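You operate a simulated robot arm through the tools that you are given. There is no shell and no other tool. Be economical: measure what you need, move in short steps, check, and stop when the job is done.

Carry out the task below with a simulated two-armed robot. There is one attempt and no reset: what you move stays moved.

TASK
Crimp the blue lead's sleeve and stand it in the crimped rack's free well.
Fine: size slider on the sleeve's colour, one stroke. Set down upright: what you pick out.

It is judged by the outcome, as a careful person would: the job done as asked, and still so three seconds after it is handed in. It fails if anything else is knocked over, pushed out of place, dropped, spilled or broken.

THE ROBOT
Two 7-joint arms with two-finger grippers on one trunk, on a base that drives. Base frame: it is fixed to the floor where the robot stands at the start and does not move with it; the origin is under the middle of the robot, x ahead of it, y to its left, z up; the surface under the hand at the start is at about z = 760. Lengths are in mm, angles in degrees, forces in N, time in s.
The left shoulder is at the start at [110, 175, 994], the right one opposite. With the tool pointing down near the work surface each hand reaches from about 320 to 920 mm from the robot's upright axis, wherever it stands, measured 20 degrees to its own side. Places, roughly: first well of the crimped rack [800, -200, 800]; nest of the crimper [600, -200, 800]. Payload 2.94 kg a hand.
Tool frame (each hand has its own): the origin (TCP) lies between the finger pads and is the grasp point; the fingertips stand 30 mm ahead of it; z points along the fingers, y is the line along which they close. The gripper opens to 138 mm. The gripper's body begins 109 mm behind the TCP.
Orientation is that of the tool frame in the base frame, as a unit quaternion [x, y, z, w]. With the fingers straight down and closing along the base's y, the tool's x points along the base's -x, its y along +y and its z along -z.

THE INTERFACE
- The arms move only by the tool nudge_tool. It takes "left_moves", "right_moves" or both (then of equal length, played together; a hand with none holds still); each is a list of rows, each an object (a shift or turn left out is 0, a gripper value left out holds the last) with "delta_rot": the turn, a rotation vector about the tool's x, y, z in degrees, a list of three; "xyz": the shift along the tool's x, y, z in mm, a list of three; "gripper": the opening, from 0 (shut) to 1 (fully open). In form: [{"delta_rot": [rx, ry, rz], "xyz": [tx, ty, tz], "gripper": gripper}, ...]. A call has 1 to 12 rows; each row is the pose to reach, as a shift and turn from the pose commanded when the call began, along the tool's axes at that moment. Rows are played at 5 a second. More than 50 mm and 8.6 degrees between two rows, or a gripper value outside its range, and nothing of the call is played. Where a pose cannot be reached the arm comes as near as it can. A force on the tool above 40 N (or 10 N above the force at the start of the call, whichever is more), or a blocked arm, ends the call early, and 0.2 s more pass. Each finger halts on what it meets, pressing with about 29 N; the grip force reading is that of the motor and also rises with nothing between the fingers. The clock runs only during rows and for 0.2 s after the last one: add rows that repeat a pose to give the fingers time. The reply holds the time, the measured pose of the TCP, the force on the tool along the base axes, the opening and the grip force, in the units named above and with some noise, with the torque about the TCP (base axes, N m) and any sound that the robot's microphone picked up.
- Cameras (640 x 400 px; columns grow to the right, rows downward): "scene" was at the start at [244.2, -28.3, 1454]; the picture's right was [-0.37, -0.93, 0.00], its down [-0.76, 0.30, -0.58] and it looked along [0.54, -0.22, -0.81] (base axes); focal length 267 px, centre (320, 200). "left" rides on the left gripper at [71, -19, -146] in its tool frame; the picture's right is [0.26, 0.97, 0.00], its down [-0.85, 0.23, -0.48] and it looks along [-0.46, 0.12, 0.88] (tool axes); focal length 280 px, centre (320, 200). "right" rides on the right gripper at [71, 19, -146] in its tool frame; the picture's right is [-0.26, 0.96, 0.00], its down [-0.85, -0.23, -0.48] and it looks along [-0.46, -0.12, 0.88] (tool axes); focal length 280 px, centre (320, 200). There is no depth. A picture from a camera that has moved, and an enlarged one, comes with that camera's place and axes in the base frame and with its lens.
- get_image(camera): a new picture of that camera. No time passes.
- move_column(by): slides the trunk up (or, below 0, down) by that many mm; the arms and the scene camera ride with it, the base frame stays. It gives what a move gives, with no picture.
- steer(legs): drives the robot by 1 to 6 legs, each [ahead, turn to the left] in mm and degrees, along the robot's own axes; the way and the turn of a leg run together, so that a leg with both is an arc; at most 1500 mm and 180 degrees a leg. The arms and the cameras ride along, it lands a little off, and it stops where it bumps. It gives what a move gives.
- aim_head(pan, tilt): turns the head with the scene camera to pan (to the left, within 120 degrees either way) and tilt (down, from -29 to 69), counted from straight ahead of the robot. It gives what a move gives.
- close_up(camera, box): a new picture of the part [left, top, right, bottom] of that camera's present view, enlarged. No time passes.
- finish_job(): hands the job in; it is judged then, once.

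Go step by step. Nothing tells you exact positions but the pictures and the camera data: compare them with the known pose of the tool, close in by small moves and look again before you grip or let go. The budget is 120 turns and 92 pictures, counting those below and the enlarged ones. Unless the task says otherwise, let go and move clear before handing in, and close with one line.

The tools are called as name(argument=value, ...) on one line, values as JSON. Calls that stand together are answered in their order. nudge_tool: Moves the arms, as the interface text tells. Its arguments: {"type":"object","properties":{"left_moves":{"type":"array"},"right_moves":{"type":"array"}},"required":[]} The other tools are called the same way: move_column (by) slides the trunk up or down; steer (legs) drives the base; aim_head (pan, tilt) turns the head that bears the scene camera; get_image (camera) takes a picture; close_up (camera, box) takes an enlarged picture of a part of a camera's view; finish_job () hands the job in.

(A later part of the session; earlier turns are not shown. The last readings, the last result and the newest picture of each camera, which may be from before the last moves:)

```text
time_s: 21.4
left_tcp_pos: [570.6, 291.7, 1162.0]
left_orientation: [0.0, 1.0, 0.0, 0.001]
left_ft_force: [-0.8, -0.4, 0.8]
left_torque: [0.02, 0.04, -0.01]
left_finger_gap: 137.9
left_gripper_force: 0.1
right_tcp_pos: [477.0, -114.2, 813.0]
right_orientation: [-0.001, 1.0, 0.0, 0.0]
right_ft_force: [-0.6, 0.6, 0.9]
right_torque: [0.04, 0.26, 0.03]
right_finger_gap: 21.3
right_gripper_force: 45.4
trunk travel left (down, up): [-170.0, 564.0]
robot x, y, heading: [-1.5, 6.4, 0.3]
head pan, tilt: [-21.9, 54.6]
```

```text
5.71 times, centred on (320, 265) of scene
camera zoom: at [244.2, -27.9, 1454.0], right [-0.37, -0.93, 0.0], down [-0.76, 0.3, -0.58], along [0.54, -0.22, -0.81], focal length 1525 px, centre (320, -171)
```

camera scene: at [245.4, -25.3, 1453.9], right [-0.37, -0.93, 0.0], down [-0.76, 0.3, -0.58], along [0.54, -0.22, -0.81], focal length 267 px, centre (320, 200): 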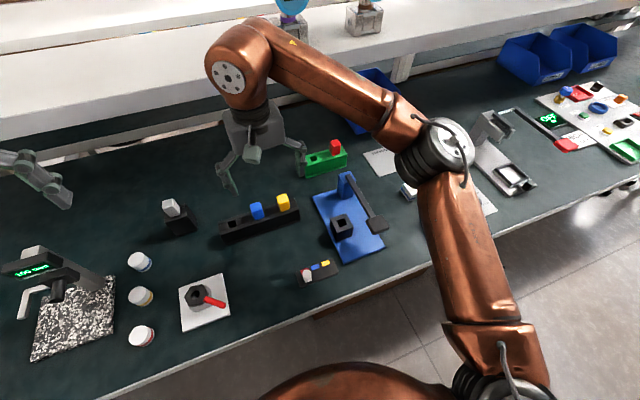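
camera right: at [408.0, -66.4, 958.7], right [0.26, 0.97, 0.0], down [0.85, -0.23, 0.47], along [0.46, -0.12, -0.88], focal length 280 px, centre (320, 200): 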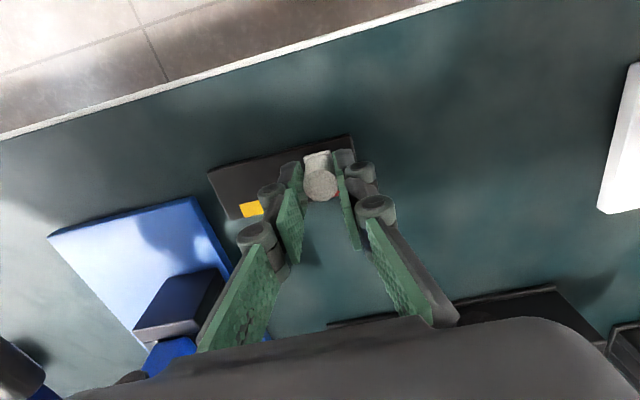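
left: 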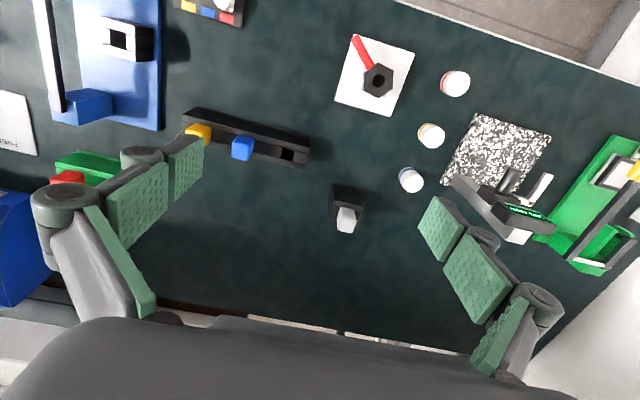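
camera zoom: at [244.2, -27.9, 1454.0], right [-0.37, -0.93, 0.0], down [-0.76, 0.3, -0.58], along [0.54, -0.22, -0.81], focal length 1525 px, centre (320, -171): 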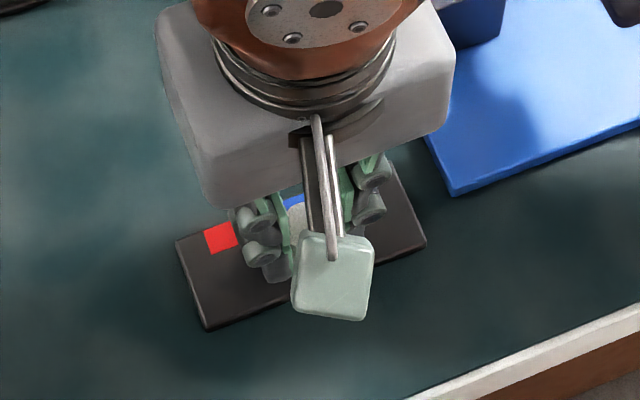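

The knob has moved onto blue. I'll open and rise to check.

nudge_tool(right_moves=[{"gripper": 0.4}, {"gripper": 0.4}, {"gripper": 0.4}, {"xyz": [0, 0, -40], "gripper": 0.4}, {"xyz": [0, 0, -80], "gripper": 0.4}, {"xyz": [0, 0, -120], "gripper": 0.4}, {"xyz": [0, 0, -150], "gripper": 0.0}, {"xyz": [0, 0, -150], "gripper": 0.0}])

close_up(camera="right", box=[200, 60, 440, 210])

close_up(camera="scene", box=[270, 150, 410, 300])

```text
time_s: 23.2
left_tcp_pos: [571.7, 291.4, 1161.3]
left_orientation: [-0.001, 1.0, 0.0, 0.0]
left_ft_force: [0.4, 0.2, 0.1]
left_torque: [-0.03, 0.01, -0.02]
left_finger_gap: 137.8
left_gripper_force: 0.0
right_tcp_pos: [478.0, -114.9, 963.9]
right_orientation: [-0.001, 1.0, 0.0, -0.001]
right_ft_force: [0.4, 0.3, 0.6]
right_torque: [0.0, 0.0, 0.02]
right_finger_gap: 1.4
right_gripper_force: 1.3
trunk travel left (down, up): [-170.0, 564.0]
robot x, y, heading: [2.8, -0.5, 0.0]
head pan, tilt: [-21.9, 54.6]
```

```text
2.67 times, centred on (320, 135) of right
camera zoom: at [409.2, -95.6, 1110.0], right [0.26, 0.97, 0.0], down [0.85, -0.23, 0.47], along [0.46, -0.12, -0.88], focal length 748 px, centre (320, 373)
```

zoom: 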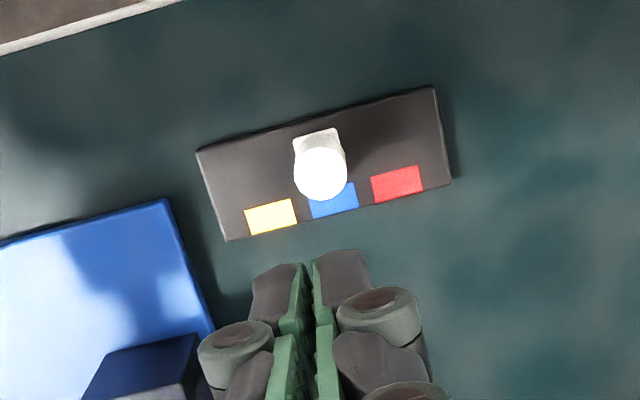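

```text
2.67 times, centred on (340, 225) of scene
camera zoom: at [244.7, -28.0, 1453.8], right [-0.37, -0.93, 0.0], down [-0.76, 0.3, -0.58], along [0.54, -0.22, -0.81], focal length 712 px, centre (267, 133)
```

zoom: 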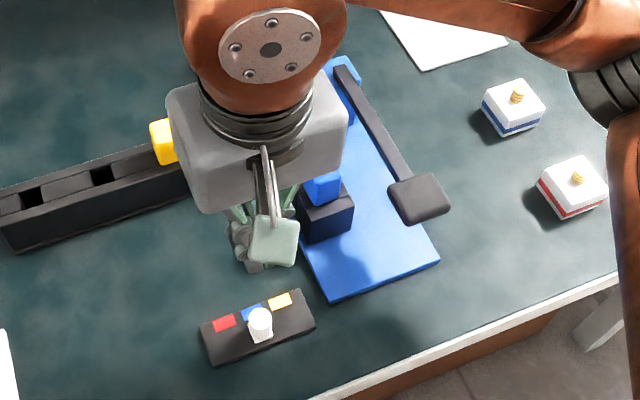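

The slider is on blue and the plate hasn't moved. Next I move the closed fingers above the lever's paddle at about (510, -292).

nudge_tool(right_moves=[{"xyz": [-6, -36, 0]}, {"xyz": [-12, -72, 0]}, {"xyz": [-18, -108, 0]}, {"xyz": [-24, -144, 0]}, {"xyz": [-30, -178, 0]}, {"xyz": [-30, -178, 0]}])

get_image(camera="right")

close_up(camera="scene", box=[290, 130, 430, 280])

```text
time_s: 24.6
left_tcp_pos: [571.0, 293.3, 1161.5]
left_orientation: [-0.001, 1.0, 0.0, 0.0]
left_ft_force: [0.2, -0.6, -0.8]
left_torque: [0.01, 0.03, -0.02]
left_finger_gap: 138.1
left_gripper_force: 0.1
right_tcp_pos: [508.0, -293.0, 963.0]
right_orientation: [-0.001, 1.0, 0.0, 0.0]
right_ft_force: [-0.2, -0.5, -1.1]
right_torque: [0.0, 0.01, 0.04]
right_finger_gap: 0.1
right_gripper_force: 28.6
trunk travel left (down, up): [-170.0, 564.0]
robot x, y, heading: [0.4, 1.4, 0.1]
head pan, tilt: [-21.9, 54.6]
```

```text
50 pictures are left
camera right: at [438.7, -273.5, 1108.9], right [0.26, 0.97, 0.0], down [0.85, -0.23, 0.48], along [0.46, -0.12, -0.88], focal length 280 px, centre (320, 200)
```

right: 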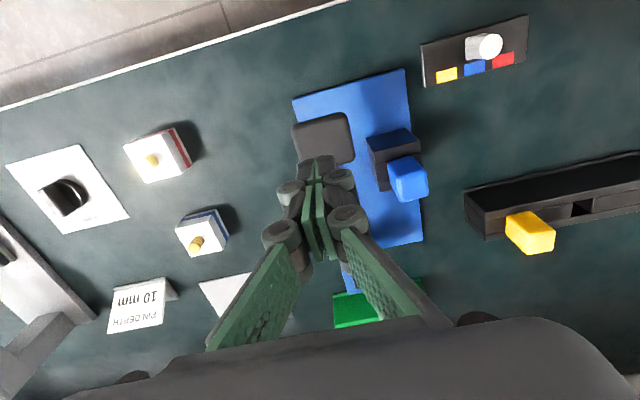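

```text
2.67 times, centred on (360, 205) of scene
camera zoom: at [244.4, -27.5, 1454.0], right [-0.37, -0.93, 0.0], down [-0.76, 0.3, -0.58], along [0.54, -0.22, -0.81], focal length 712 px, centre (213, 187)
```

zoom: 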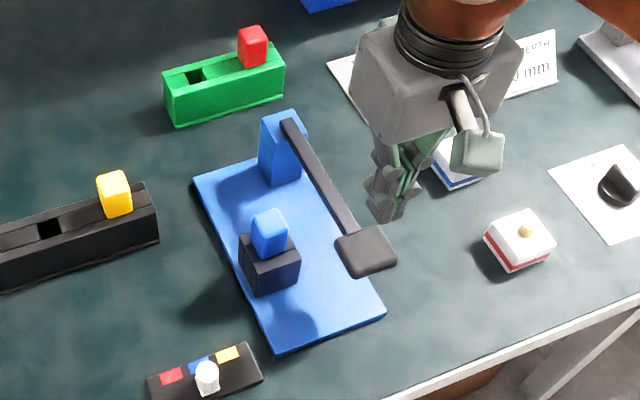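

The paddle's centre is near (508, -290, 860), right below the closed fingers. I'll come down to it and press in small steps.

nudge_tool(right_moves=[{"xyz": [0, 2, 30]}, {"xyz": [0, 2, 55]}, {"xyz": [0, 2, 64]}, {"xyz": [0, 2, 70]}, {"xyz": [0, 2, 76]}, {"xyz": [0, 2, 80]}])

close_up(camera="scene", box=[290, 130, 430, 280])

```text
time_s: 26.0
left_tcp_pos: [571.5, 291.7, 1161.7]
left_orientation: [-0.001, 1.0, 0.0, 0.0]
left_ft_force: [1.0, -0.1, -1.0]
left_torque: [0.02, 0.03, 0.03]
left_finger_gap: 138.0
left_gripper_force: 0.0
right_tcp_pos: [507.1, -290.5, 882.3]
right_orientation: [0.001, 1.0, -0.001, 0.0]
right_ft_force: [-1.6, 0.0, 1.3]
right_torque: [-0.04, 0.03, -0.01]
right_finger_gap: 5.8
right_gripper_force: 28.8
trunk travel left (down, up): [-170.0, 564.0]
robot x, y, heading: [-0.3, 0.2, -0.1]
head pan, tilt: [-21.9, 54.6]
```

```text
2.67 times, centred on (360, 205) of scene
camera zoom: at [244.0, -28.0, 1454.1], right [-0.37, -0.93, 0.0], down [-0.76, 0.3, -0.58], along [0.54, -0.22, -0.81], focal length 712 px, centre (213, 187)
```

zoom: 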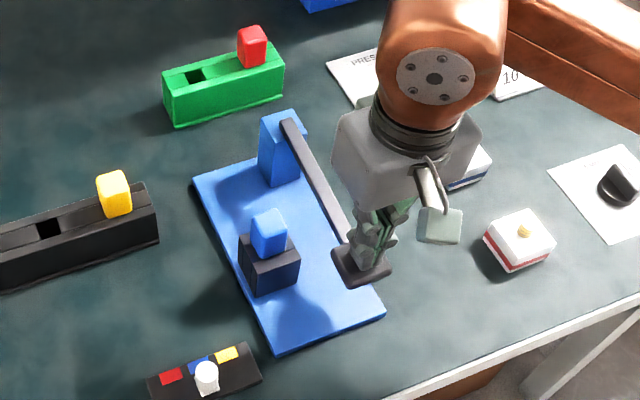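

The fingers are on the paddle and it moves with little force. I'll continue the one stroke down until it stops.

nudge_tool(right_moves=[{"xyz": [0, 0, 8]}, {"xyz": [0, 0, 16]}, {"xyz": [0, 0, 24]}, {"xyz": [0, 0, 32]}, {"xyz": [0, 0, 40]}, {"xyz": [0, 0, 46]}])

close_up(camera="scene", box=[290, 130, 430, 280])

```text
time_s: 27.2
left_tcp_pos: [570.0, 292.6, 1162.3]
left_orientation: [0.0, 1.0, 0.0, 0.001]
left_ft_force: [0.3, -0.3, -0.1]
left_torque: [0.0, 0.04, 0.03]
left_finger_gap: 138.0
left_gripper_force: 0.1
right_tcp_pos: [506.5, -290.6, 851.6]
right_orientation: [0.0, 1.0, 0.001, 0.007]
right_ft_force: [-11.7, 1.0, 22.4]
right_torque: [0.05, 0.03, -0.05]
right_finger_gap: 5.8
right_gripper_force: 28.5
trunk travel left (down, up): [-170.0, 564.0]
robot x, y, heading: [-1.3, -3.8, 0.0]
head pan, tilt: [-21.9, 54.6]
stopped in row 6 (right hand): the force on the tool passed its limit at 48 N (the readings are from after the stop); the commanded pose is now the measured one
```

```text
2.67 times, centred on (360, 205) of scene
camera zoom: at [242.2, -27.5, 1454.5], right [-0.37, -0.93, 0.0], down [-0.75, 0.3, -0.58], along [0.54, -0.22, -0.81], focal length 712 px, centre (213, 187)
```

zoom: 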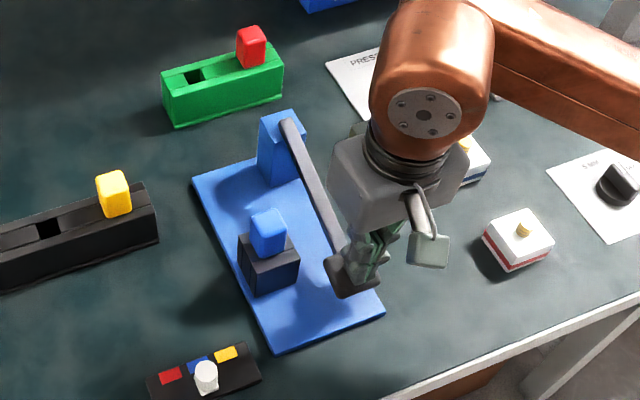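

The lever went down about 35 mm and then resisted strongly, with no click reported. I'll press a bit more in fine steps to see whether this is the real end stop.

nudge_tool(right_moves=[{"xyz": [0, 0, 2]}, {"xyz": [0, 0, 4]}, {"xyz": [0, 0, 6]}, {"xyz": [0, 0, 6]}])

get_image(camera="right")

```text
time_s: 27.7
left_tcp_pos: [570.9, 292.5, 1161.1]
left_orientation: [0.0, 1.0, 0.0, 0.0]
left_ft_force: [-0.2, 0.8, 0.3]
left_torque: [0.02, 0.03, -0.01]
left_finger_gap: 138.1
left_gripper_force: 0.1
right_tcp_pos: [506.9, -288.9, 850.2]
right_orientation: [-0.001, 1.0, 0.003, 0.008]
right_ft_force: [-13.0, 2.1, 22.3]
right_torque: [0.04, 0.02, -0.02]
right_finger_gap: 5.8
right_gripper_force: 28.7
trunk travel left (down, up): [-170.0, 564.0]
robot x, y, heading: [-0.8, 0.7, -0.2]
head pan, tilt: [-21.9, 54.6]
stopped in row 2 (right hand): the force on the tool passed its limit at 42 N (the readings are from after the stop); the commanded pose is now the measured one
```

```text
46 pictures are left
camera right: at [435.8, -272.3, 996.1], right [0.26, 0.96, 0.01], down [0.84, -0.23, 0.49], along [0.47, -0.12, -0.87], focal length 280 px, centre (320, 200)
```

right: 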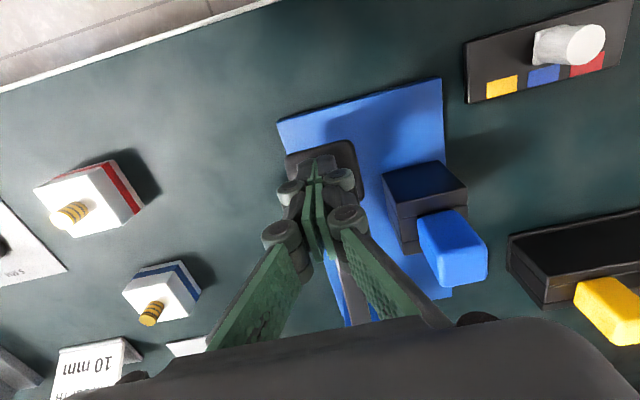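

Another 4 mm of command gave no travel, only 42 N, so the lever is at its stop. I'll lift off and see how lever and lead look.

nudge_tool(right_moves=[{"xyz": [0, 0, -15]}, {"xyz": [0, 0, -30]}, {"xyz": [0, 0, -50]}, {"xyz": [0, 0, -80]}, {"xyz": [0, 0, -110]}, {"xyz": [0, 0, -110]}])

close_up(camera="scene", box=[290, 130, 430, 280])

get_image(camera="right")

```text
time_s: 29.1
left_tcp_pos: [572.0, 290.6, 1162.0]
left_orientation: [0.0, 1.0, 0.001, -0.002]
left_ft_force: [0.3, -0.2, 0.1]
left_torque: [0.02, 0.0, 0.0]
left_finger_gap: 138.0
left_gripper_force: 0.1
right_tcp_pos: [509.2, -291.5, 957.3]
right_orientation: [0.0, 1.0, 0.001, 0.008]
right_ft_force: [0.9, 0.6, -1.2]
right_torque: [0.0, 0.01, -0.03]
right_finger_gap: 0.0
right_gripper_force: 28.5
trunk travel left (down, up): [-170.0, 564.0]
robot x, y, heading: [-0.2, 1.3, -0.1]
head pan, tilt: [-21.9, 54.6]
```

```text
2.67 times, centred on (360, 205) of scene
camera zoom: at [244.6, -28.5, 1453.8], right [-0.37, -0.93, 0.0], down [-0.76, 0.3, -0.58], along [0.54, -0.22, -0.82], focal length 712 px, centre (213, 187)
```

zoom: 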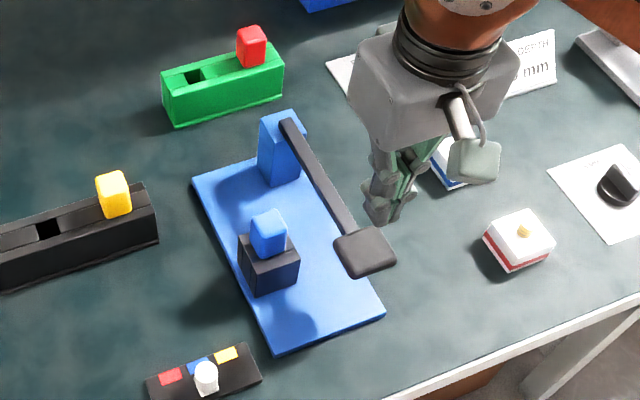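

```text
44 pictures are left
camera right: at [437.3, -273.3, 1102.5], right [0.26, 0.96, 0.01], down [0.84, -0.23, 0.49], along [0.47, -0.12, -0.87], focal length 280 px, centre (320, 200)
```

right: 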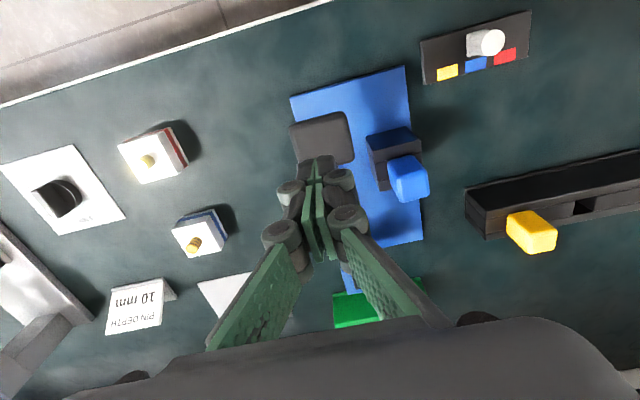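

The lever sprang back and the lead still stands in the nest; one stroke done. I'll return above the nest with the fingers half open and look before picking.

nudge_tool(right_moves=[{"xyz": [-20, 24, 0], "delta_rot": [0, 0.4, 0]}, {"xyz": [-40, 48, 0], "delta_rot": [0, 0.9, 0], "gripper": 0.4}, {"xyz": [-59, 72, 0], "delta_rot": [0, 0.9, 0], "gripper": 0.4}, {"xyz": [-59, 72, 0], "delta_rot": [0, 0.9, 0], "gripper": 0.4}])

close_up(camera="right", box=[220, 80, 420, 220])

close_up(camera="scene", box=[300, 170, 380, 240])

```text
time_s: 30.1
left_tcp_pos: [570.8, 290.2, 1162.5]
left_orientation: [0.0, 1.0, 0.0, 0.0]
left_ft_force: [-0.8, -1.2, 0.4]
left_torque: [0.04, -0.01, 0.0]
left_finger_gap: 138.0
left_gripper_force: 0.0
right_tcp_pos: [566.8, -218.9, 960.4]
right_orientation: [0.002, 1.0, 0.002, -0.001]
right_ft_force: [-0.2, -1.0, -0.1]
right_torque: [0.05, -0.02, 0.02]
right_finger_gap: 54.8
right_gripper_force: 0.1
trunk travel left (down, up): [-170.0, 564.0]
robot x, y, heading: [-0.2, 1.6, 0.0]
head pan, tilt: [-21.9, 54.6]
```

```text
2.86 times, centred on (320, 150) of right
camera zoom: at [497.7, -201.2, 1106.2], right [0.26, 0.96, 0.0], down [0.85, -0.23, 0.47], along [0.46, -0.12, -0.88], focal length 801 px, centre (320, 343)
```

zoom: 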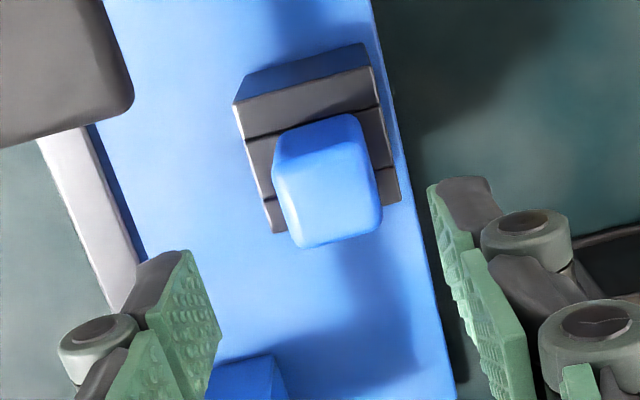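

```text
5.71 times, centred on (340, 205) of scene
camera zoom: at [243.7, -29.0, 1454.2], right [-0.37, -0.93, 0.0], down [-0.76, 0.31, -0.58], along [0.54, -0.22, -0.81], focal length 1525 px, centre (206, 171)
```

zoom: 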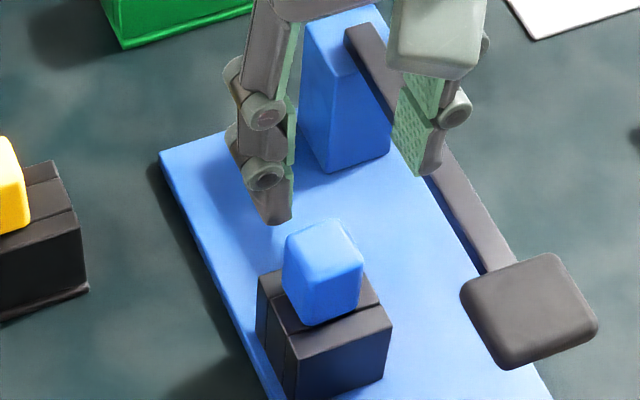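

The cap is centred between the fingers. I'll descend to just above the nest's top and grip.

nudge_tool(right_moves=[{"xyz": [-3, 0, 40]}, {"xyz": [-3, 0, 75]}, {"xyz": [-3, 0, 92]}, {"xyz": [-3, 0, 100]}, {"xyz": [-3, 0, 100]}, {"xyz": [-3, 0, 100], "gripper": 0.1}, {"xyz": [-3, 0, 100], "gripper": 0.1}, {"xyz": [-3, 0, 100], "gripper": 0.1}, {"xyz": [-3, 0, 100], "gripper": 0.1}])

close_up(camera="scene", box=[300, 170, 380, 240])

get_image(camera="right")

```text
time_s: 32.1
left_tcp_pos: [571.9, 291.4, 1162.6]
left_orientation: [0.0, 1.0, 0.0, 0.0]
left_ft_force: [0.2, 0.3, 0.0]
left_torque: [0.01, -0.01, 0.03]
left_finger_gap: 138.1
left_gripper_force: 0.1
right_tcp_pos: [569.5, -220.3, 859.1]
right_orientation: [0.0, 1.0, 0.001, -0.001]
right_ft_force: [-0.7, -1.0, 0.1]
right_torque: [0.04, 0.02, -0.04]
right_finger_gap: 28.8
right_gripper_force: 29.2
trunk travel left (down, up): [-170.0, 564.0]
robot x, y, heading: [1.9, 3.2, -0.0]
head pan, tilt: [-21.9, 54.6]
```

```text
5.71 times, centred on (340, 205) of scene
camera zoom: at [244.3, -28.2, 1454.0], right [-0.37, -0.93, 0.0], down [-0.76, 0.3, -0.58], along [0.54, -0.22, -0.81], focal length 1525 px, centre (206, 171)
```

zoom: 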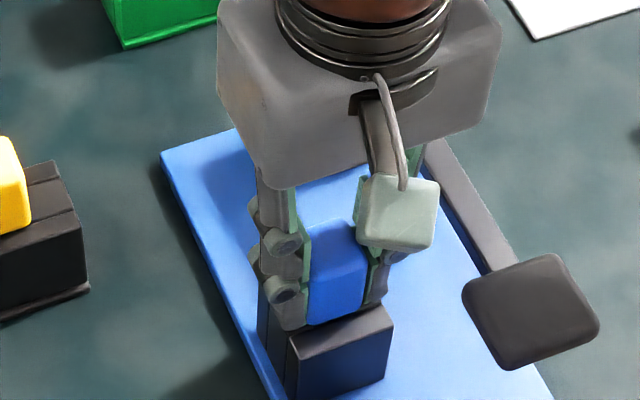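

```text
40 pictures are left
camera right: at [501.1, -201.1, 1005.4], right [0.26, 0.96, 0.0], down [0.85, -0.23, 0.47], along [0.46, -0.12, -0.88], focal length 280 px, centre (320, 200)
```

right: 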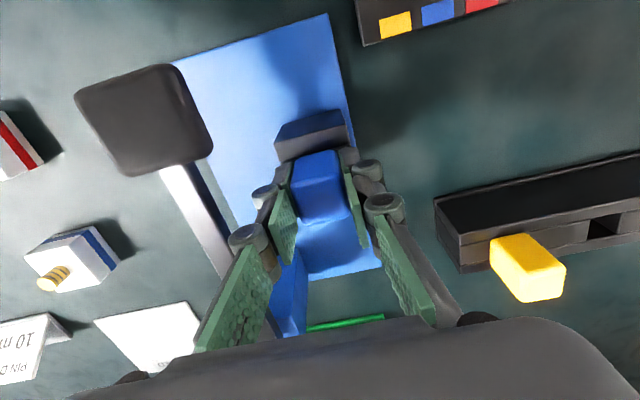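

Gripped at 28.8 mm. I'll lift straight up and inspect the pin.

nudge_tool(right_moves=[{"xyz": [0, 0, -15]}, {"xyz": [0, 0, -40]}, {"xyz": [0, 0, -75]}, {"xyz": [0, 0, -110]}, {"xyz": [0, 0, -140]}, {"xyz": [0, 0, -140]}])

close_up(camera="scene", box=[290, 130, 390, 220])

get_image(camera="right")

```text
time_s: 33.5
left_tcp_pos: [571.1, 290.3, 1161.7]
left_orientation: [0.0, 1.0, 0.0, -0.001]
left_ft_force: [0.0, 0.6, 0.0]
left_torque: [0.01, -0.01, 0.02]
left_finger_gap: 138.1
left_gripper_force: 0.1
right_tcp_pos: [571.6, -220.6, 1000.0]
right_orientation: [0.0, 1.0, 0.002, 0.0]
right_ft_force: [0.5, -0.1, -0.4]
right_torque: [0.01, -0.02, 0.01]
right_finger_gap: 29.0
right_gripper_force: 28.8
trunk travel left (down, up): [-170.0, 564.0]
robot x, y, heading: [-0.9, -1.9, -0.0]
head pan, tilt: [-21.9, 54.6]
```

```text
4.44 times, centred on (340, 175) of scene
camera zoom: at [244.8, -28.5, 1453.8], right [-0.37, -0.93, 0.0], down [-0.76, 0.3, -0.58], along [0.54, -0.22, -0.82], focal length 1186 px, centre (231, 311)
```

zoom: 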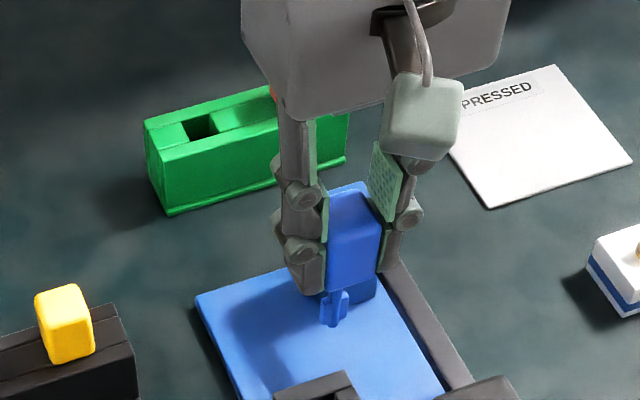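

```text
38 pictures are left
camera right: at [502.7, -201.5, 1145.8], right [0.26, 0.96, 0.0], down [0.85, -0.23, 0.47], along [0.46, -0.12, -0.88], focal length 280 px, centre (320, 200)
```

right: 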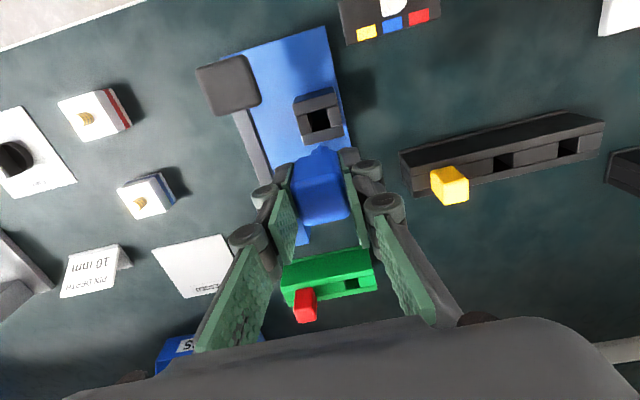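

The pin now looks crimped. The green rack's free well is at about (828, -240, 820), so I'll carry the lead there at height and look.

nudge_tool(right_moves=[{"xyz": [-41, -3, 0]}, {"xyz": [-82, -6, 0]}, {"xyz": [-123, -9, 0]}, {"xyz": [-164, -12, 0]}, {"xyz": [-205, -16, 0]}, {"xyz": [-246, -19, 0]}, {"xyz": [-254, -19, 10]}, {"xyz": [-254, -19, 10]}])

get_image(camera="right")

close_up(camera="scene", box=[270, 90, 390, 190])

```text
time_s: 35.3
left_tcp_pos: [573.0, 291.8, 1161.2]
left_orientation: [-0.001, 1.0, 0.0, -0.001]
left_ft_force: [0.7, 0.4, -0.1]
left_torque: [-0.04, 0.0, -0.01]
left_finger_gap: 138.1
left_gripper_force: 0.1
right_tcp_pos: [810.4, -232.7, 990.4]
right_orientation: [0.002, 1.0, 0.001, 0.0]
right_ft_force: [-0.9, 0.0, 0.0]
right_torque: [-0.01, 0.01, 0.01]
right_finger_gap: 28.8
right_gripper_force: 28.9
right hand out of reach, approached as far as the arm can: row 6, 7, 8
trunk travel left (down, up): [-170.0, 564.0]
robot x, y, heading: [0.1, -0.9, 0.2]
head pan, tilt: [-21.9, 54.6]
```

```text
37 pictures are left
camera right: at [739.7, -213.6, 1135.5], right [0.26, 0.96, 0.0], down [0.85, -0.23, 0.48], along [0.46, -0.12, -0.88], focal length 280 px, centre (320, 200)
```

right: 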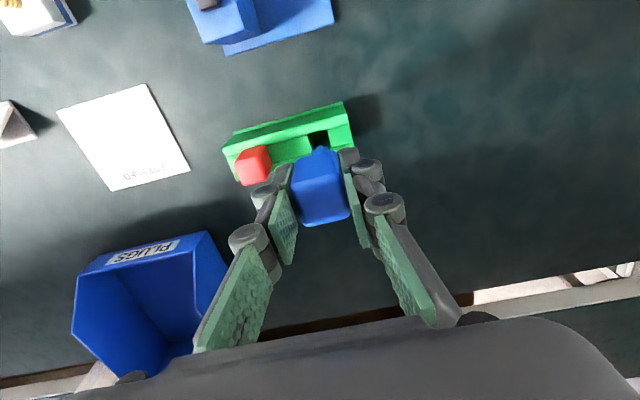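

```text
4.00 times, centred on (330, 140) of scene
camera zoom: at [249.8, -27.6, 1453.7], right [-0.37, -0.93, 0.0], down [-0.76, 0.3, -0.58], along [0.53, -0.22, -0.82], focal length 1067 px, centre (280, 440)
```

zoom: 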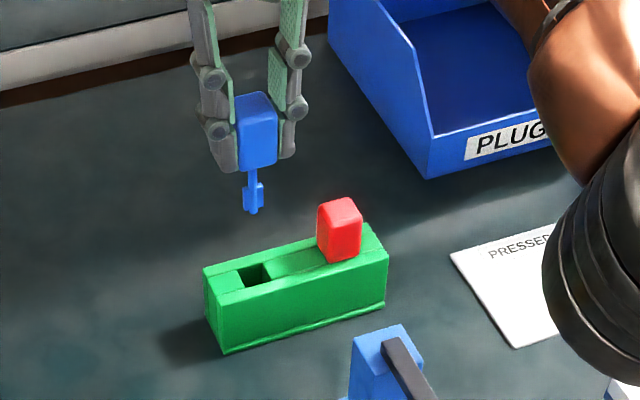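

At this height the arm is at its reach limit, about 18 mm short. Lower down it reaches farther, so I'll descend to about 912, still above rack and red cap, and check.

nudge_tool(right_moves=[{"xyz": [0, 0, 20]}, {"xyz": [0, 0, 45]}, {"xyz": [0, 0, 65]}, {"xyz": [0, 0, 78]}, {"xyz": [0, 0, 78]}])

get_image(camera="right")

close_up(camera="scene", box=[270, 110, 370, 190])

```text
time_s: 36.5
left_tcp_pos: [574.4, 291.2, 1161.8]
left_orientation: [-0.001, 1.0, 0.001, -0.001]
left_ft_force: [0.2, -0.8, -0.4]
left_torque: [0.03, -0.04, 0.02]
left_finger_gap: 138.1
left_gripper_force: 0.0
right_tcp_pos: [809.9, -233.1, 911.4]
right_orientation: [0.001, 1.0, 0.001, -0.001]
right_ft_force: [-0.2, -0.3, -0.3]
right_torque: [-0.06, -0.03, -0.04]
right_finger_gap: 28.7
right_gripper_force: 29.3
trunk travel left (down, up): [-170.0, 564.0]
robot x, y, heading: [-0.6, -0.5, 0.3]
head pan, tilt: [-21.9, 54.6]
```

```text
35 pictures are left
camera right: at [741.2, -213.8, 1056.8], right [0.26, 0.96, 0.0], down [0.85, -0.23, 0.47], along [0.46, -0.12, -0.88], focal length 280 px, centre (320, 200)
```

right: 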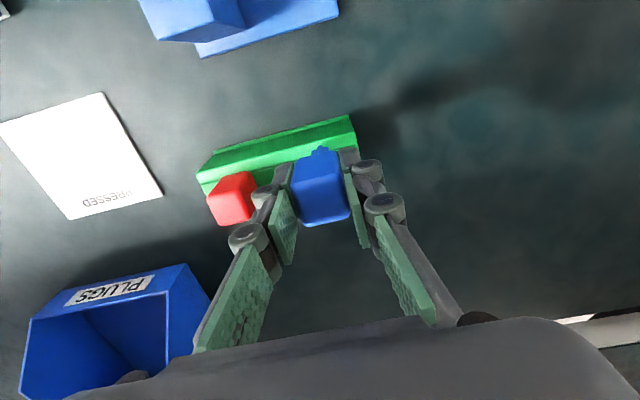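

```text
5.00 times, centred on (320, 150) of scene
camera zoom: at [256.1, -28.0, 1453.3], right [-0.37, -0.93, 0.0], down [-0.76, 0.3, -0.57], along [0.53, -0.22, -0.82], focal length 1334 px, centre (320, 450)
```

zoom: 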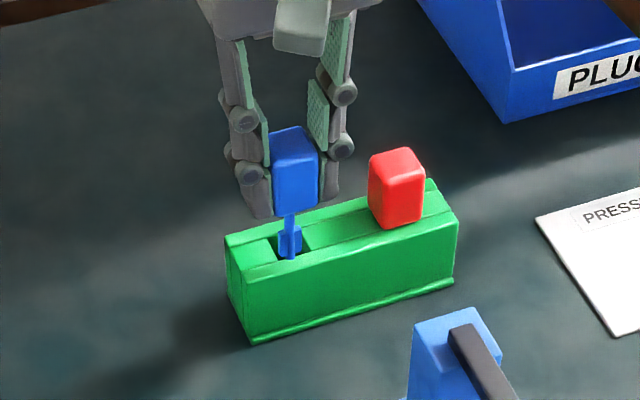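

The pin is about 20 mm above the rack and needs to go about 19 mm ahead and 7 mm right. I'll make that shift at this height.

nudge_tool(right_moves=[{"xyz": [-7, -3, 0]}, {"xyz": [-14, -5, 0]}, {"xyz": [-19, -7, 0]}, {"xyz": [-19, -7, 0]}])

get_image(camera="right")

close_up(camera="scene", box=[270, 110, 370, 190])

```text
time_s: 37.5
left_tcp_pos: [573.0, 291.4, 1159.6]
left_orientation: [0.0, 1.0, -0.001, -0.002]
left_ft_force: [0.2, 0.6, -0.4]
left_torque: [0.0, -0.01, 0.01]
left_finger_gap: 138.1
left_gripper_force: 0.1
right_tcp_pos: [827.8, -240.6, 910.4]
right_orientation: [0.0, 1.0, 0.001, -0.001]
right_ft_force: [-0.7, 0.1, 0.0]
right_torque: [0.02, 0.01, 0.02]
right_finger_gap: 28.7
right_gripper_force: 28.7
trunk travel left (down, up): [-170.0, 564.0]
robot x, y, heading: [0.5, -1.3, -0.1]
head pan, tilt: [-21.9, 54.6]
```

```text
33 pictures are left
camera right: at [758.6, -221.1, 1055.4], right [0.26, 0.96, 0.0], down [0.85, -0.23, 0.47], along [0.46, -0.12, -0.88], focal length 280 px, centre (320, 200)
```

right: 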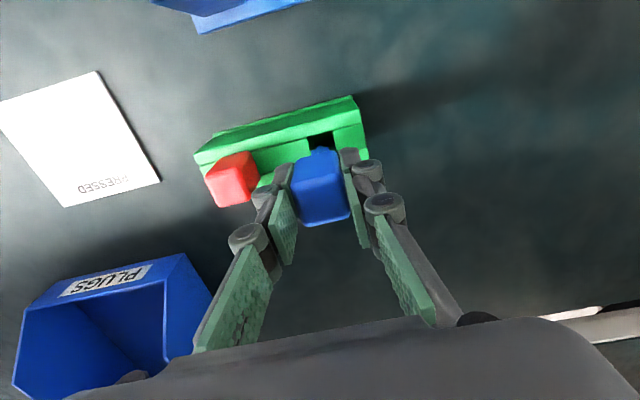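

```text
5.00 times, centred on (320, 150) of scene
camera zoom: at [246.2, -28.0, 1453.8], right [-0.37, -0.93, 0.0], down [-0.76, 0.3, -0.58], along [0.54, -0.22, -0.82], focal length 1334 px, centre (320, 450)
```

zoom: 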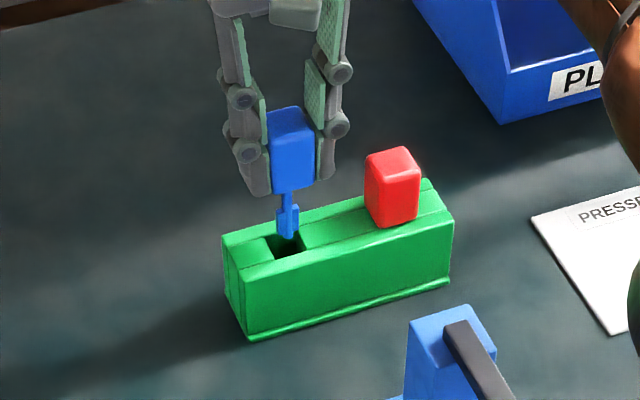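

It looks nearly centred. I'll lower about 12 mm, leaving the tip just above the well, and check closely.

nudge_tool(right_moves=[{"xyz": [0, 0, 6]}, {"xyz": [0, 0, 12]}, {"xyz": [0, 0, 12]}])

close_up(camera="right", box=[260, 90, 380, 180])

close_up(camera="scene", box=[290, 125, 350, 175])

```text
time_s: 38.3
left_tcp_pos: [573.1, 292.5, 1162.9]
left_orientation: [0.0, 1.0, 0.0, 0.0]
left_ft_force: [0.4, -0.4, -0.4]
left_torque: [-0.02, 0.02, -0.03]
left_finger_gap: 137.9
left_gripper_force: 0.1
right_tcp_pos: [828.6, -240.1, 899.8]
right_orientation: [0.001, 1.0, 0.001, -0.002]
right_ft_force: [-0.2, 0.5, -0.3]
right_torque: [-0.05, -0.01, -0.01]
right_finger_gap: 28.9
right_gripper_force: 29.4
trunk travel left (down, up): [-170.0, 564.0]
robot x, y, heading: [-3.3, 1.3, -0.1]
head pan, tilt: [-21.9, 54.6]
```

```text
4.44 times, centred on (320, 135) of right
camera zoom: at [759.7, -221.3, 1045.1], right [0.26, 0.96, 0.0], down [0.85, -0.23, 0.47], along [0.46, -0.12, -0.88], focal length 1246 px, centre (320, 489)
```

zoom: 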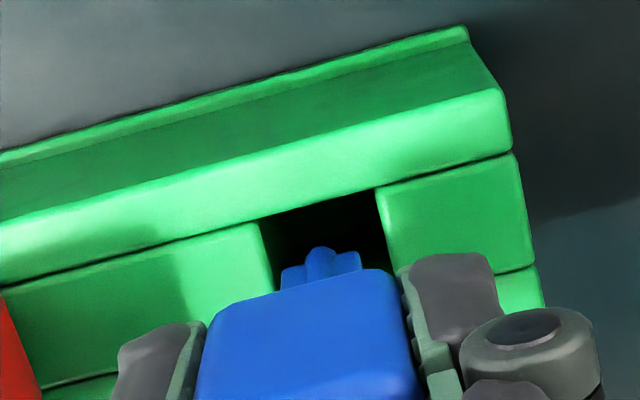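

```text
8.00 times, centred on (320, 150) of scene
camera zoom: at [253.8, -28.1, 1453.5], right [-0.37, -0.93, 0.0], down [-0.76, 0.3, -0.57], along [0.53, -0.22, -0.82], focal length 2135 px, centre (320, 600)
```

zoom: 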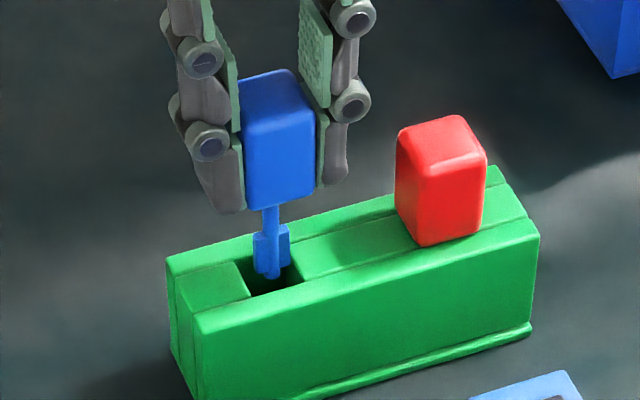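

The right-hand view shows the pin inside the well's outline but close to its near edge, and the scene view agrees. I'll shift 4 mm ahead and lower gently.

nudge_tool(right_moves=[{"xyz": [-4, 0.5, 0]}, {"xyz": [-4, 0.5, 3]}, {"xyz": [-4, 0.5, 6]}, {"xyz": [-4, 0.5, 9]}, {"xyz": [-4, 0.5, 9]}])

close_up(camera="right", box=[260, 90, 380, 180])

close_up(camera="scene", box=[290, 125, 350, 175])

```text
time_s: 39.5
left_tcp_pos: [572.4, 292.7, 1161.8]
left_orientation: [0.0, 1.0, 0.001, 0.0]
left_ft_force: [-0.7, 0.4, -0.1]
left_torque: [0.02, -0.01, 0.01]
left_finger_gap: 137.9
left_gripper_force: 0.1
right_tcp_pos: [830.2, -239.8, 889.0]
right_orientation: [0.001, 1.0, 0.001, -0.001]
right_ft_force: [-1.5, 0.3, 0.2]
right_torque: [0.03, 0.13, -0.02]
right_finger_gap: 28.9
right_gripper_force: 28.8
trunk travel left (down, up): [-170.0, 564.0]
robot x, y, heading: [-0.1, -4.9, -0.1]
head pan, tilt: [-21.9, 54.6]
```

```text
4.44 times, centred on (320, 135) of right
camera zoom: at [762.1, -220.6, 1035.1], right [0.26, 0.96, 0.0], down [0.85, -0.23, 0.47], along [0.46, -0.12, -0.88], focal length 1246 px, centre (320, 489)
```

zoom: 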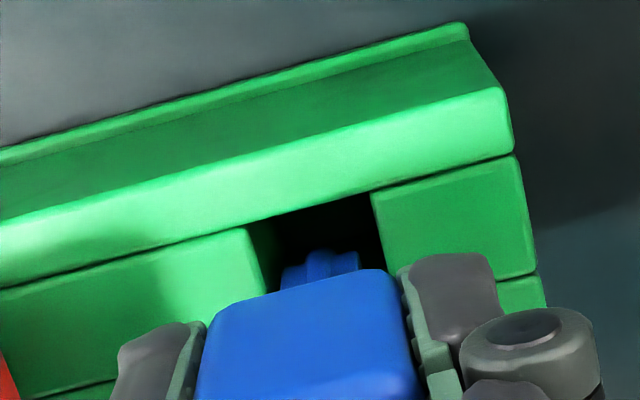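

```text
8.00 times, centred on (320, 150) of scene
camera zoom: at [246.4, -28.1, 1453.8], right [-0.37, -0.93, 0.0], down [-0.76, 0.3, -0.58], along [0.54, -0.22, -0.82], focal length 2135 px, centre (320, 600)
```

zoom: 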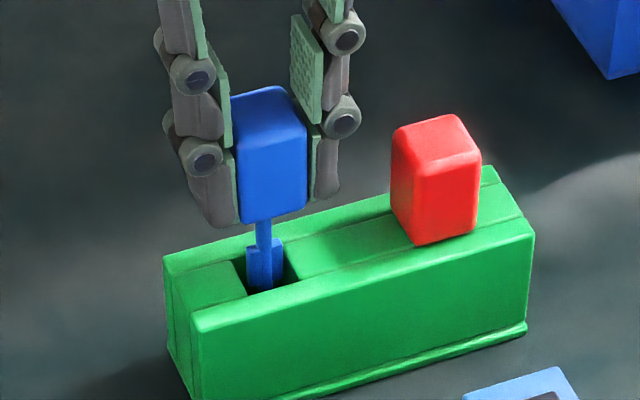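

The tip has entered the well with almost no force. I'll continue lowering in small steps.

nudge_tool(right_moves=[{"xyz": [0, 0, 5]}, {"xyz": [0, 0, 10]}, {"xyz": [0, 0, 15]}, {"xyz": [0, 0, 15]}])

close_up(camera="scene", box=[290, 125, 350, 175])

```text
time_s: 40.5
left_tcp_pos: [572.3, 291.2, 1160.7]
left_orientation: [0.0, 1.0, 0.0, -0.001]
left_ft_force: [-0.2, 0.5, -0.6]
left_torque: [-0.01, 0.02, 0.01]
left_finger_gap: 138.2
left_gripper_force: 0.1
right_tcp_pos: [830.3, -238.5, 875.0]
right_orientation: [0.001, 1.0, 0.001, -0.001]
right_ft_force: [1.0, 0.1, 0.0]
right_torque: [-0.01, -0.02, 0.01]
right_finger_gap: 28.9
right_gripper_force: 28.9
trunk travel left (down, up): [-170.0, 564.0]
robot x, y, heading: [0.2, -2.5, -0.1]
head pan, tilt: [-21.9, 54.6]
```

```text
8.00 times, centred on (320, 150) of scene
camera zoom: at [245.9, -28.0, 1453.9], right [-0.37, -0.93, 0.0], down [-0.76, 0.3, -0.58], along [0.54, -0.22, -0.82], focal length 2135 px, centre (320, 600)
```

zoom: 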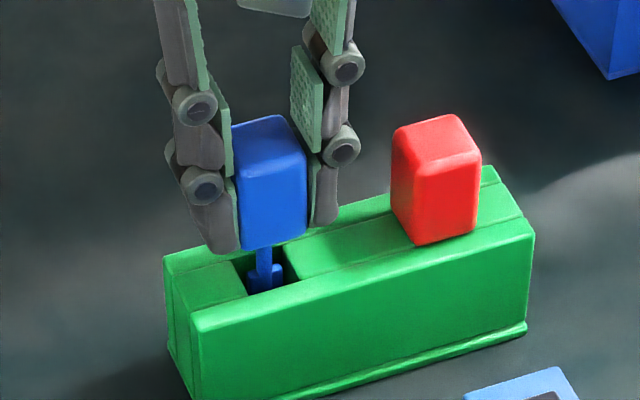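

It's going in freely. The cap is about 20 mm above the rack; I'll lower 16 mm more, then finely until contact.

nudge_tool(right_moves=[{"xyz": [0, 0, 6]}, {"xyz": [0, 0, 12]}, {"xyz": [0, 0, 15]}, {"xyz": [0, 0, 18]}, {"xyz": [0, 0, 20]}, {"xyz": [0, 0, 20]}])

close_up(camera="scene", box=[290, 125, 350, 175])

```text
time_s: 41.9
left_tcp_pos: [572.6, 291.4, 1161.0]
left_orientation: [0.0, 1.0, 0.0, -0.002]
left_ft_force: [-0.2, 0.0, -0.4]
left_torque: [0.01, -0.01, -0.01]
left_finger_gap: 138.2
left_gripper_force: 0.0
right_tcp_pos: [829.7, -238.8, 854.3]
right_orientation: [0.002, 1.0, 0.001, 0.0]
right_ft_force: [-0.5, 0.2, -0.5]
right_torque: [-0.02, -0.02, -0.03]
right_finger_gap: 28.9
right_gripper_force: 28.9
trunk travel left (down, up): [-170.0, 564.0]
robot x, y, heading: [3.2, -2.6, -0.0]
head pan, tilt: [-21.9, 54.6]
```

```text
8.00 times, centred on (320, 150) of scene
camera zoom: at [244.6, -28.0, 1454.0], right [-0.37, -0.93, 0.0], down [-0.76, 0.3, -0.58], along [0.54, -0.22, -0.81], focal length 2135 px, centre (320, 600)
```

zoom: 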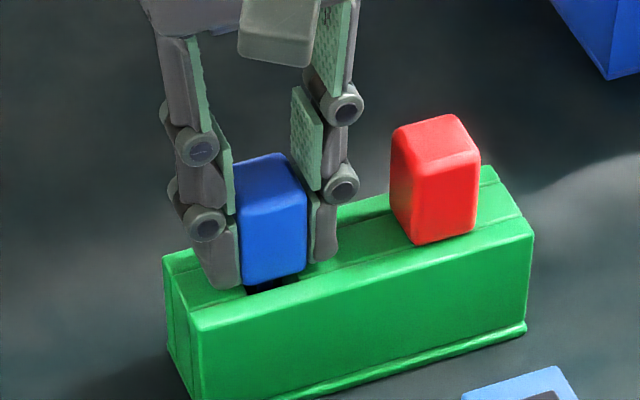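

The cap is a few millimetres above the rack's top. I'll lower in 2 mm steps to contact.

nudge_tool(right_moves=[{"xyz": [0, 0, 2]}, {"xyz": [0, 0, 4]}, {"xyz": [0, 0, 5]}, {"xyz": [0, 0, 5]}])

close_up(camera="scene", box=[290, 125, 350, 175])

```text
time_s: 42.9
left_tcp_pos: [571.4, 291.3, 1163.3]
left_orientation: [0.0, 1.0, 0.001, 0.0]
left_ft_force: [-0.2, -0.6, -0.3]
left_torque: [-0.03, -0.01, 0.02]
left_finger_gap: 138.1
left_gripper_force: 0.1
right_tcp_pos: [829.5, -238.4, 852.5]
right_orientation: [0.001, 1.0, 0.001, 0.001]
right_ft_force: [6.2, -2.8, 17.7]
right_torque: [-0.11, -0.05, 0.07]
right_finger_gap: 29.1
right_gripper_force: 28.8
trunk travel left (down, up): [-170.0, 564.0]
robot x, y, heading: [3.0, 0.4, -0.1]
head pan, tilt: [-21.9, 54.6]
```

```text
8.00 times, centred on (320, 150) of scene
camera zoom: at [242.7, -27.7, 1454.5], right [-0.37, -0.93, 0.0], down [-0.76, 0.3, -0.58], along [0.54, -0.22, -0.81], focal length 2135 px, centre (320, 600)
```

zoom: 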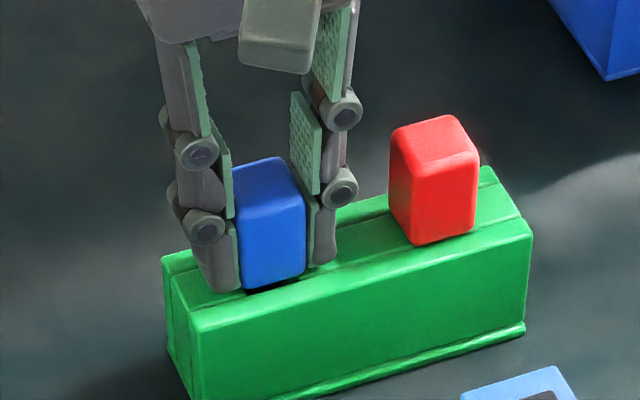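

Contact: the cap rests on the rack. I'll ease off slightly, open to 55 mm and look.

nudge_tool(right_moves=[{"xyz": [0, 0, -3]}, {"xyz": [0, 0, -3], "gripper": 0.3}, {"xyz": [0, 0, -3], "gripper": 0.38}, {"xyz": [0, 0, -3], "gripper": 0.38}, {"xyz": [0, 0, -3], "gripper": 0.38}])

close_up(camera="scene", box=[290, 125, 350, 175])

get_image(camera="right")

```text
time_s: 44.1
left_tcp_pos: [571.8, 290.9, 1160.8]
left_orientation: [0.0, 1.0, 0.0, 0.0]
left_ft_force: [-0.2, -0.3, 0.7]
left_torque: [0.0, -0.04, 0.04]
left_finger_gap: 138.2
left_gripper_force: 0.1
right_tcp_pos: [830.0, -240.1, 853.8]
right_orientation: [0.001, 1.0, 0.001, -0.001]
right_ft_force: [-0.7, 0.3, -0.5]
right_torque: [-0.05, 0.02, -0.03]
right_finger_gap: 52.4
right_gripper_force: 0.0
trunk travel left (down, up): [-170.0, 564.0]
robot x, y, heading: [-0.1, -2.3, -0.0]
head pan, tilt: [-21.9, 54.6]
```

```text
8.00 times, centred on (320, 150) of scene
camera zoom: at [244.0, -28.1, 1454.0], right [-0.37, -0.93, 0.0], down [-0.76, 0.3, -0.58], along [0.54, -0.22, -0.81], focal length 2135 px, centre (320, 600)
```

zoom: 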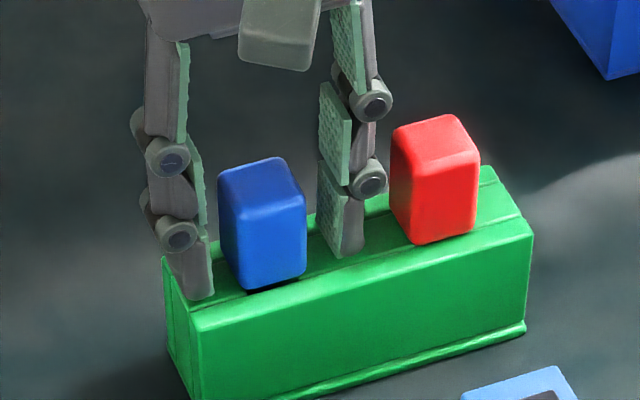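

```text
23 pictures are left
camera right: at [761.2, -220.7, 999.2], right [0.26, 0.96, 0.0], down [0.85, -0.23, 0.47], along [0.46, -0.12, -0.88], focal length 280 px, centre (320, 200)
```

right: 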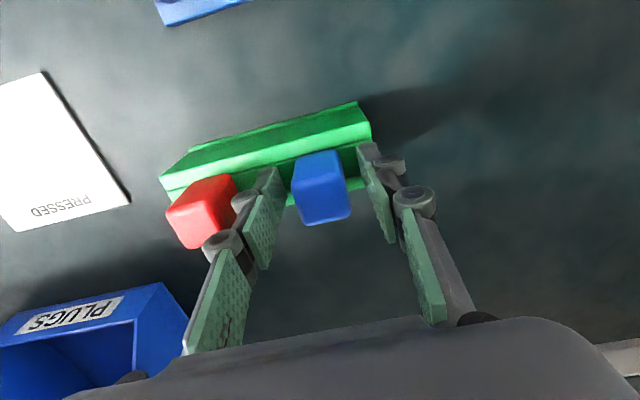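

The lead stands in the green rack's free well. I'll rise straight up, back away and check.

nudge_tool(right_moves=[{"xyz": [0, 0, -15]}, {"xyz": [0, 0, -35]}, {"xyz": [0, 0, -60]}, {"xyz": [0, 0, -80]}, {"xyz": [30, 0, -110]}, {"xyz": [65, 0, -130]}, {"xyz": [110, 0, -150]}, {"xyz": [155, 0, -160]}, {"xyz": [200, 0, -160]}, {"xyz": [245, 0, -160]}, {"xyz": [245, 0, -160]}])

get_image(camera="scene")

get_image(camera="right")

```text
time_s: 46.5
left_tcp_pos: [572.9, 291.8, 1159.0]
left_orientation: [0.0, 1.0, 0.0, -0.001]
left_ft_force: [0.5, -0.2, 0.0]
left_torque: [-0.03, 0.05, 0.03]
left_finger_gap: 138.2
left_gripper_force: 0.0
right_tcp_pos: [586.2, -240.1, 1012.4]
right_orientation: [0.001, 1.0, 0.001, -0.002]
right_ft_force: [-0.1, 0.7, -0.3]
right_torque: [0.01, 0.03, 0.0]
right_finger_gap: 51.9
right_gripper_force: 0.0
right hand out of reach, approached as far as the arm can: row 3, 4
trunk travel left (down, up): [-170.0, 564.0]
robot x, y, heading: [3.8, -1.6, 0.2]
head pan, tilt: [-21.9, 54.6]
```

```text
22 pictures are left
camera scene: at [245.6, -28.0, 1453.6], right [-0.37, -0.93, 0.0], down [-0.76, 0.3, -0.58], along [0.54, -0.22, -0.82], focal length 267 px, centre (320, 200)
```

scene: 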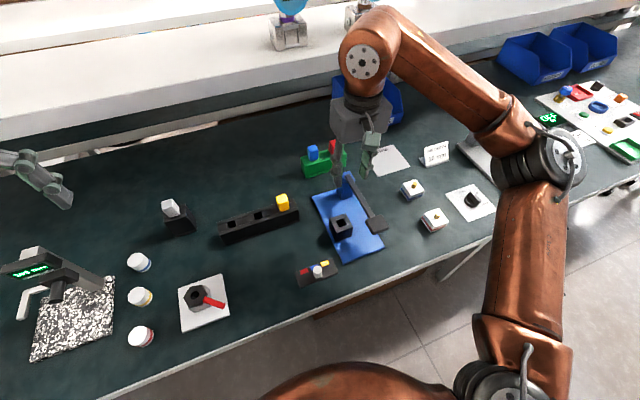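

```text
21 pictures are left
camera right: at [516.4, -220.5, 1158.2], right [0.26, 0.96, 0.0], down [0.85, -0.23, 0.47], along [0.46, -0.12, -0.88], focal length 280 px, centre (320, 200)
```

right: 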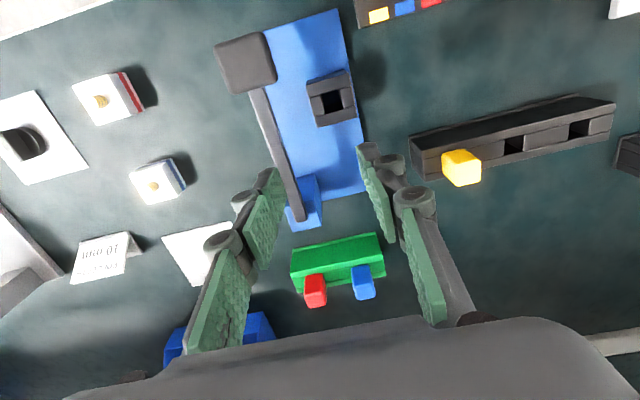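

close_up(camera="scene", box=[280, 120, 390, 290])

close_up(camera="right", box=[270, 220, 410, 320])

```text
2.35 times, centred on (335, 205) of scene
camera zoom: at [245.6, -28.0, 1453.6], right [-0.37, -0.93, 0.0], down [-0.76, 0.3, -0.58], along [0.54, -0.22, -0.82], focal length 628 px, centre (285, 188)
```

zoom: 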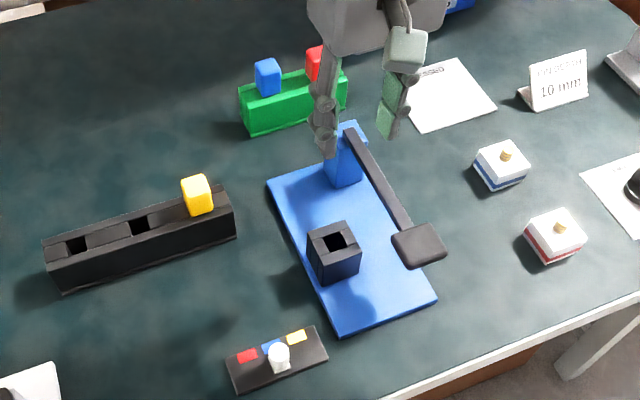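

```text
4.00 times, centred on (340, 270) of right
camera zoom: at [516.4, -220.5, 1158.2], right [0.26, 0.96, 0.0], down [0.85, -0.23, 0.47], along [0.46, -0.12, -0.88], focal length 1122 px, centre (240, -80)
```

zoom: 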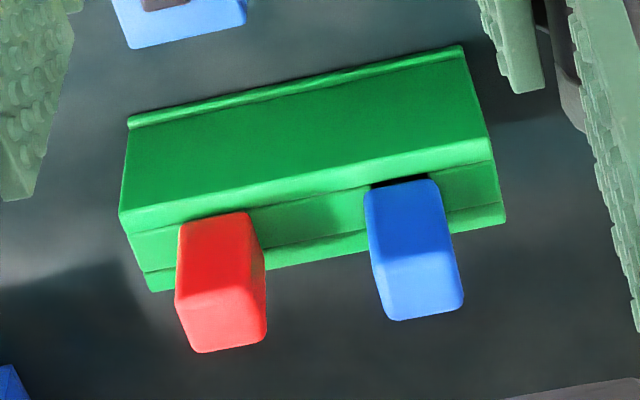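

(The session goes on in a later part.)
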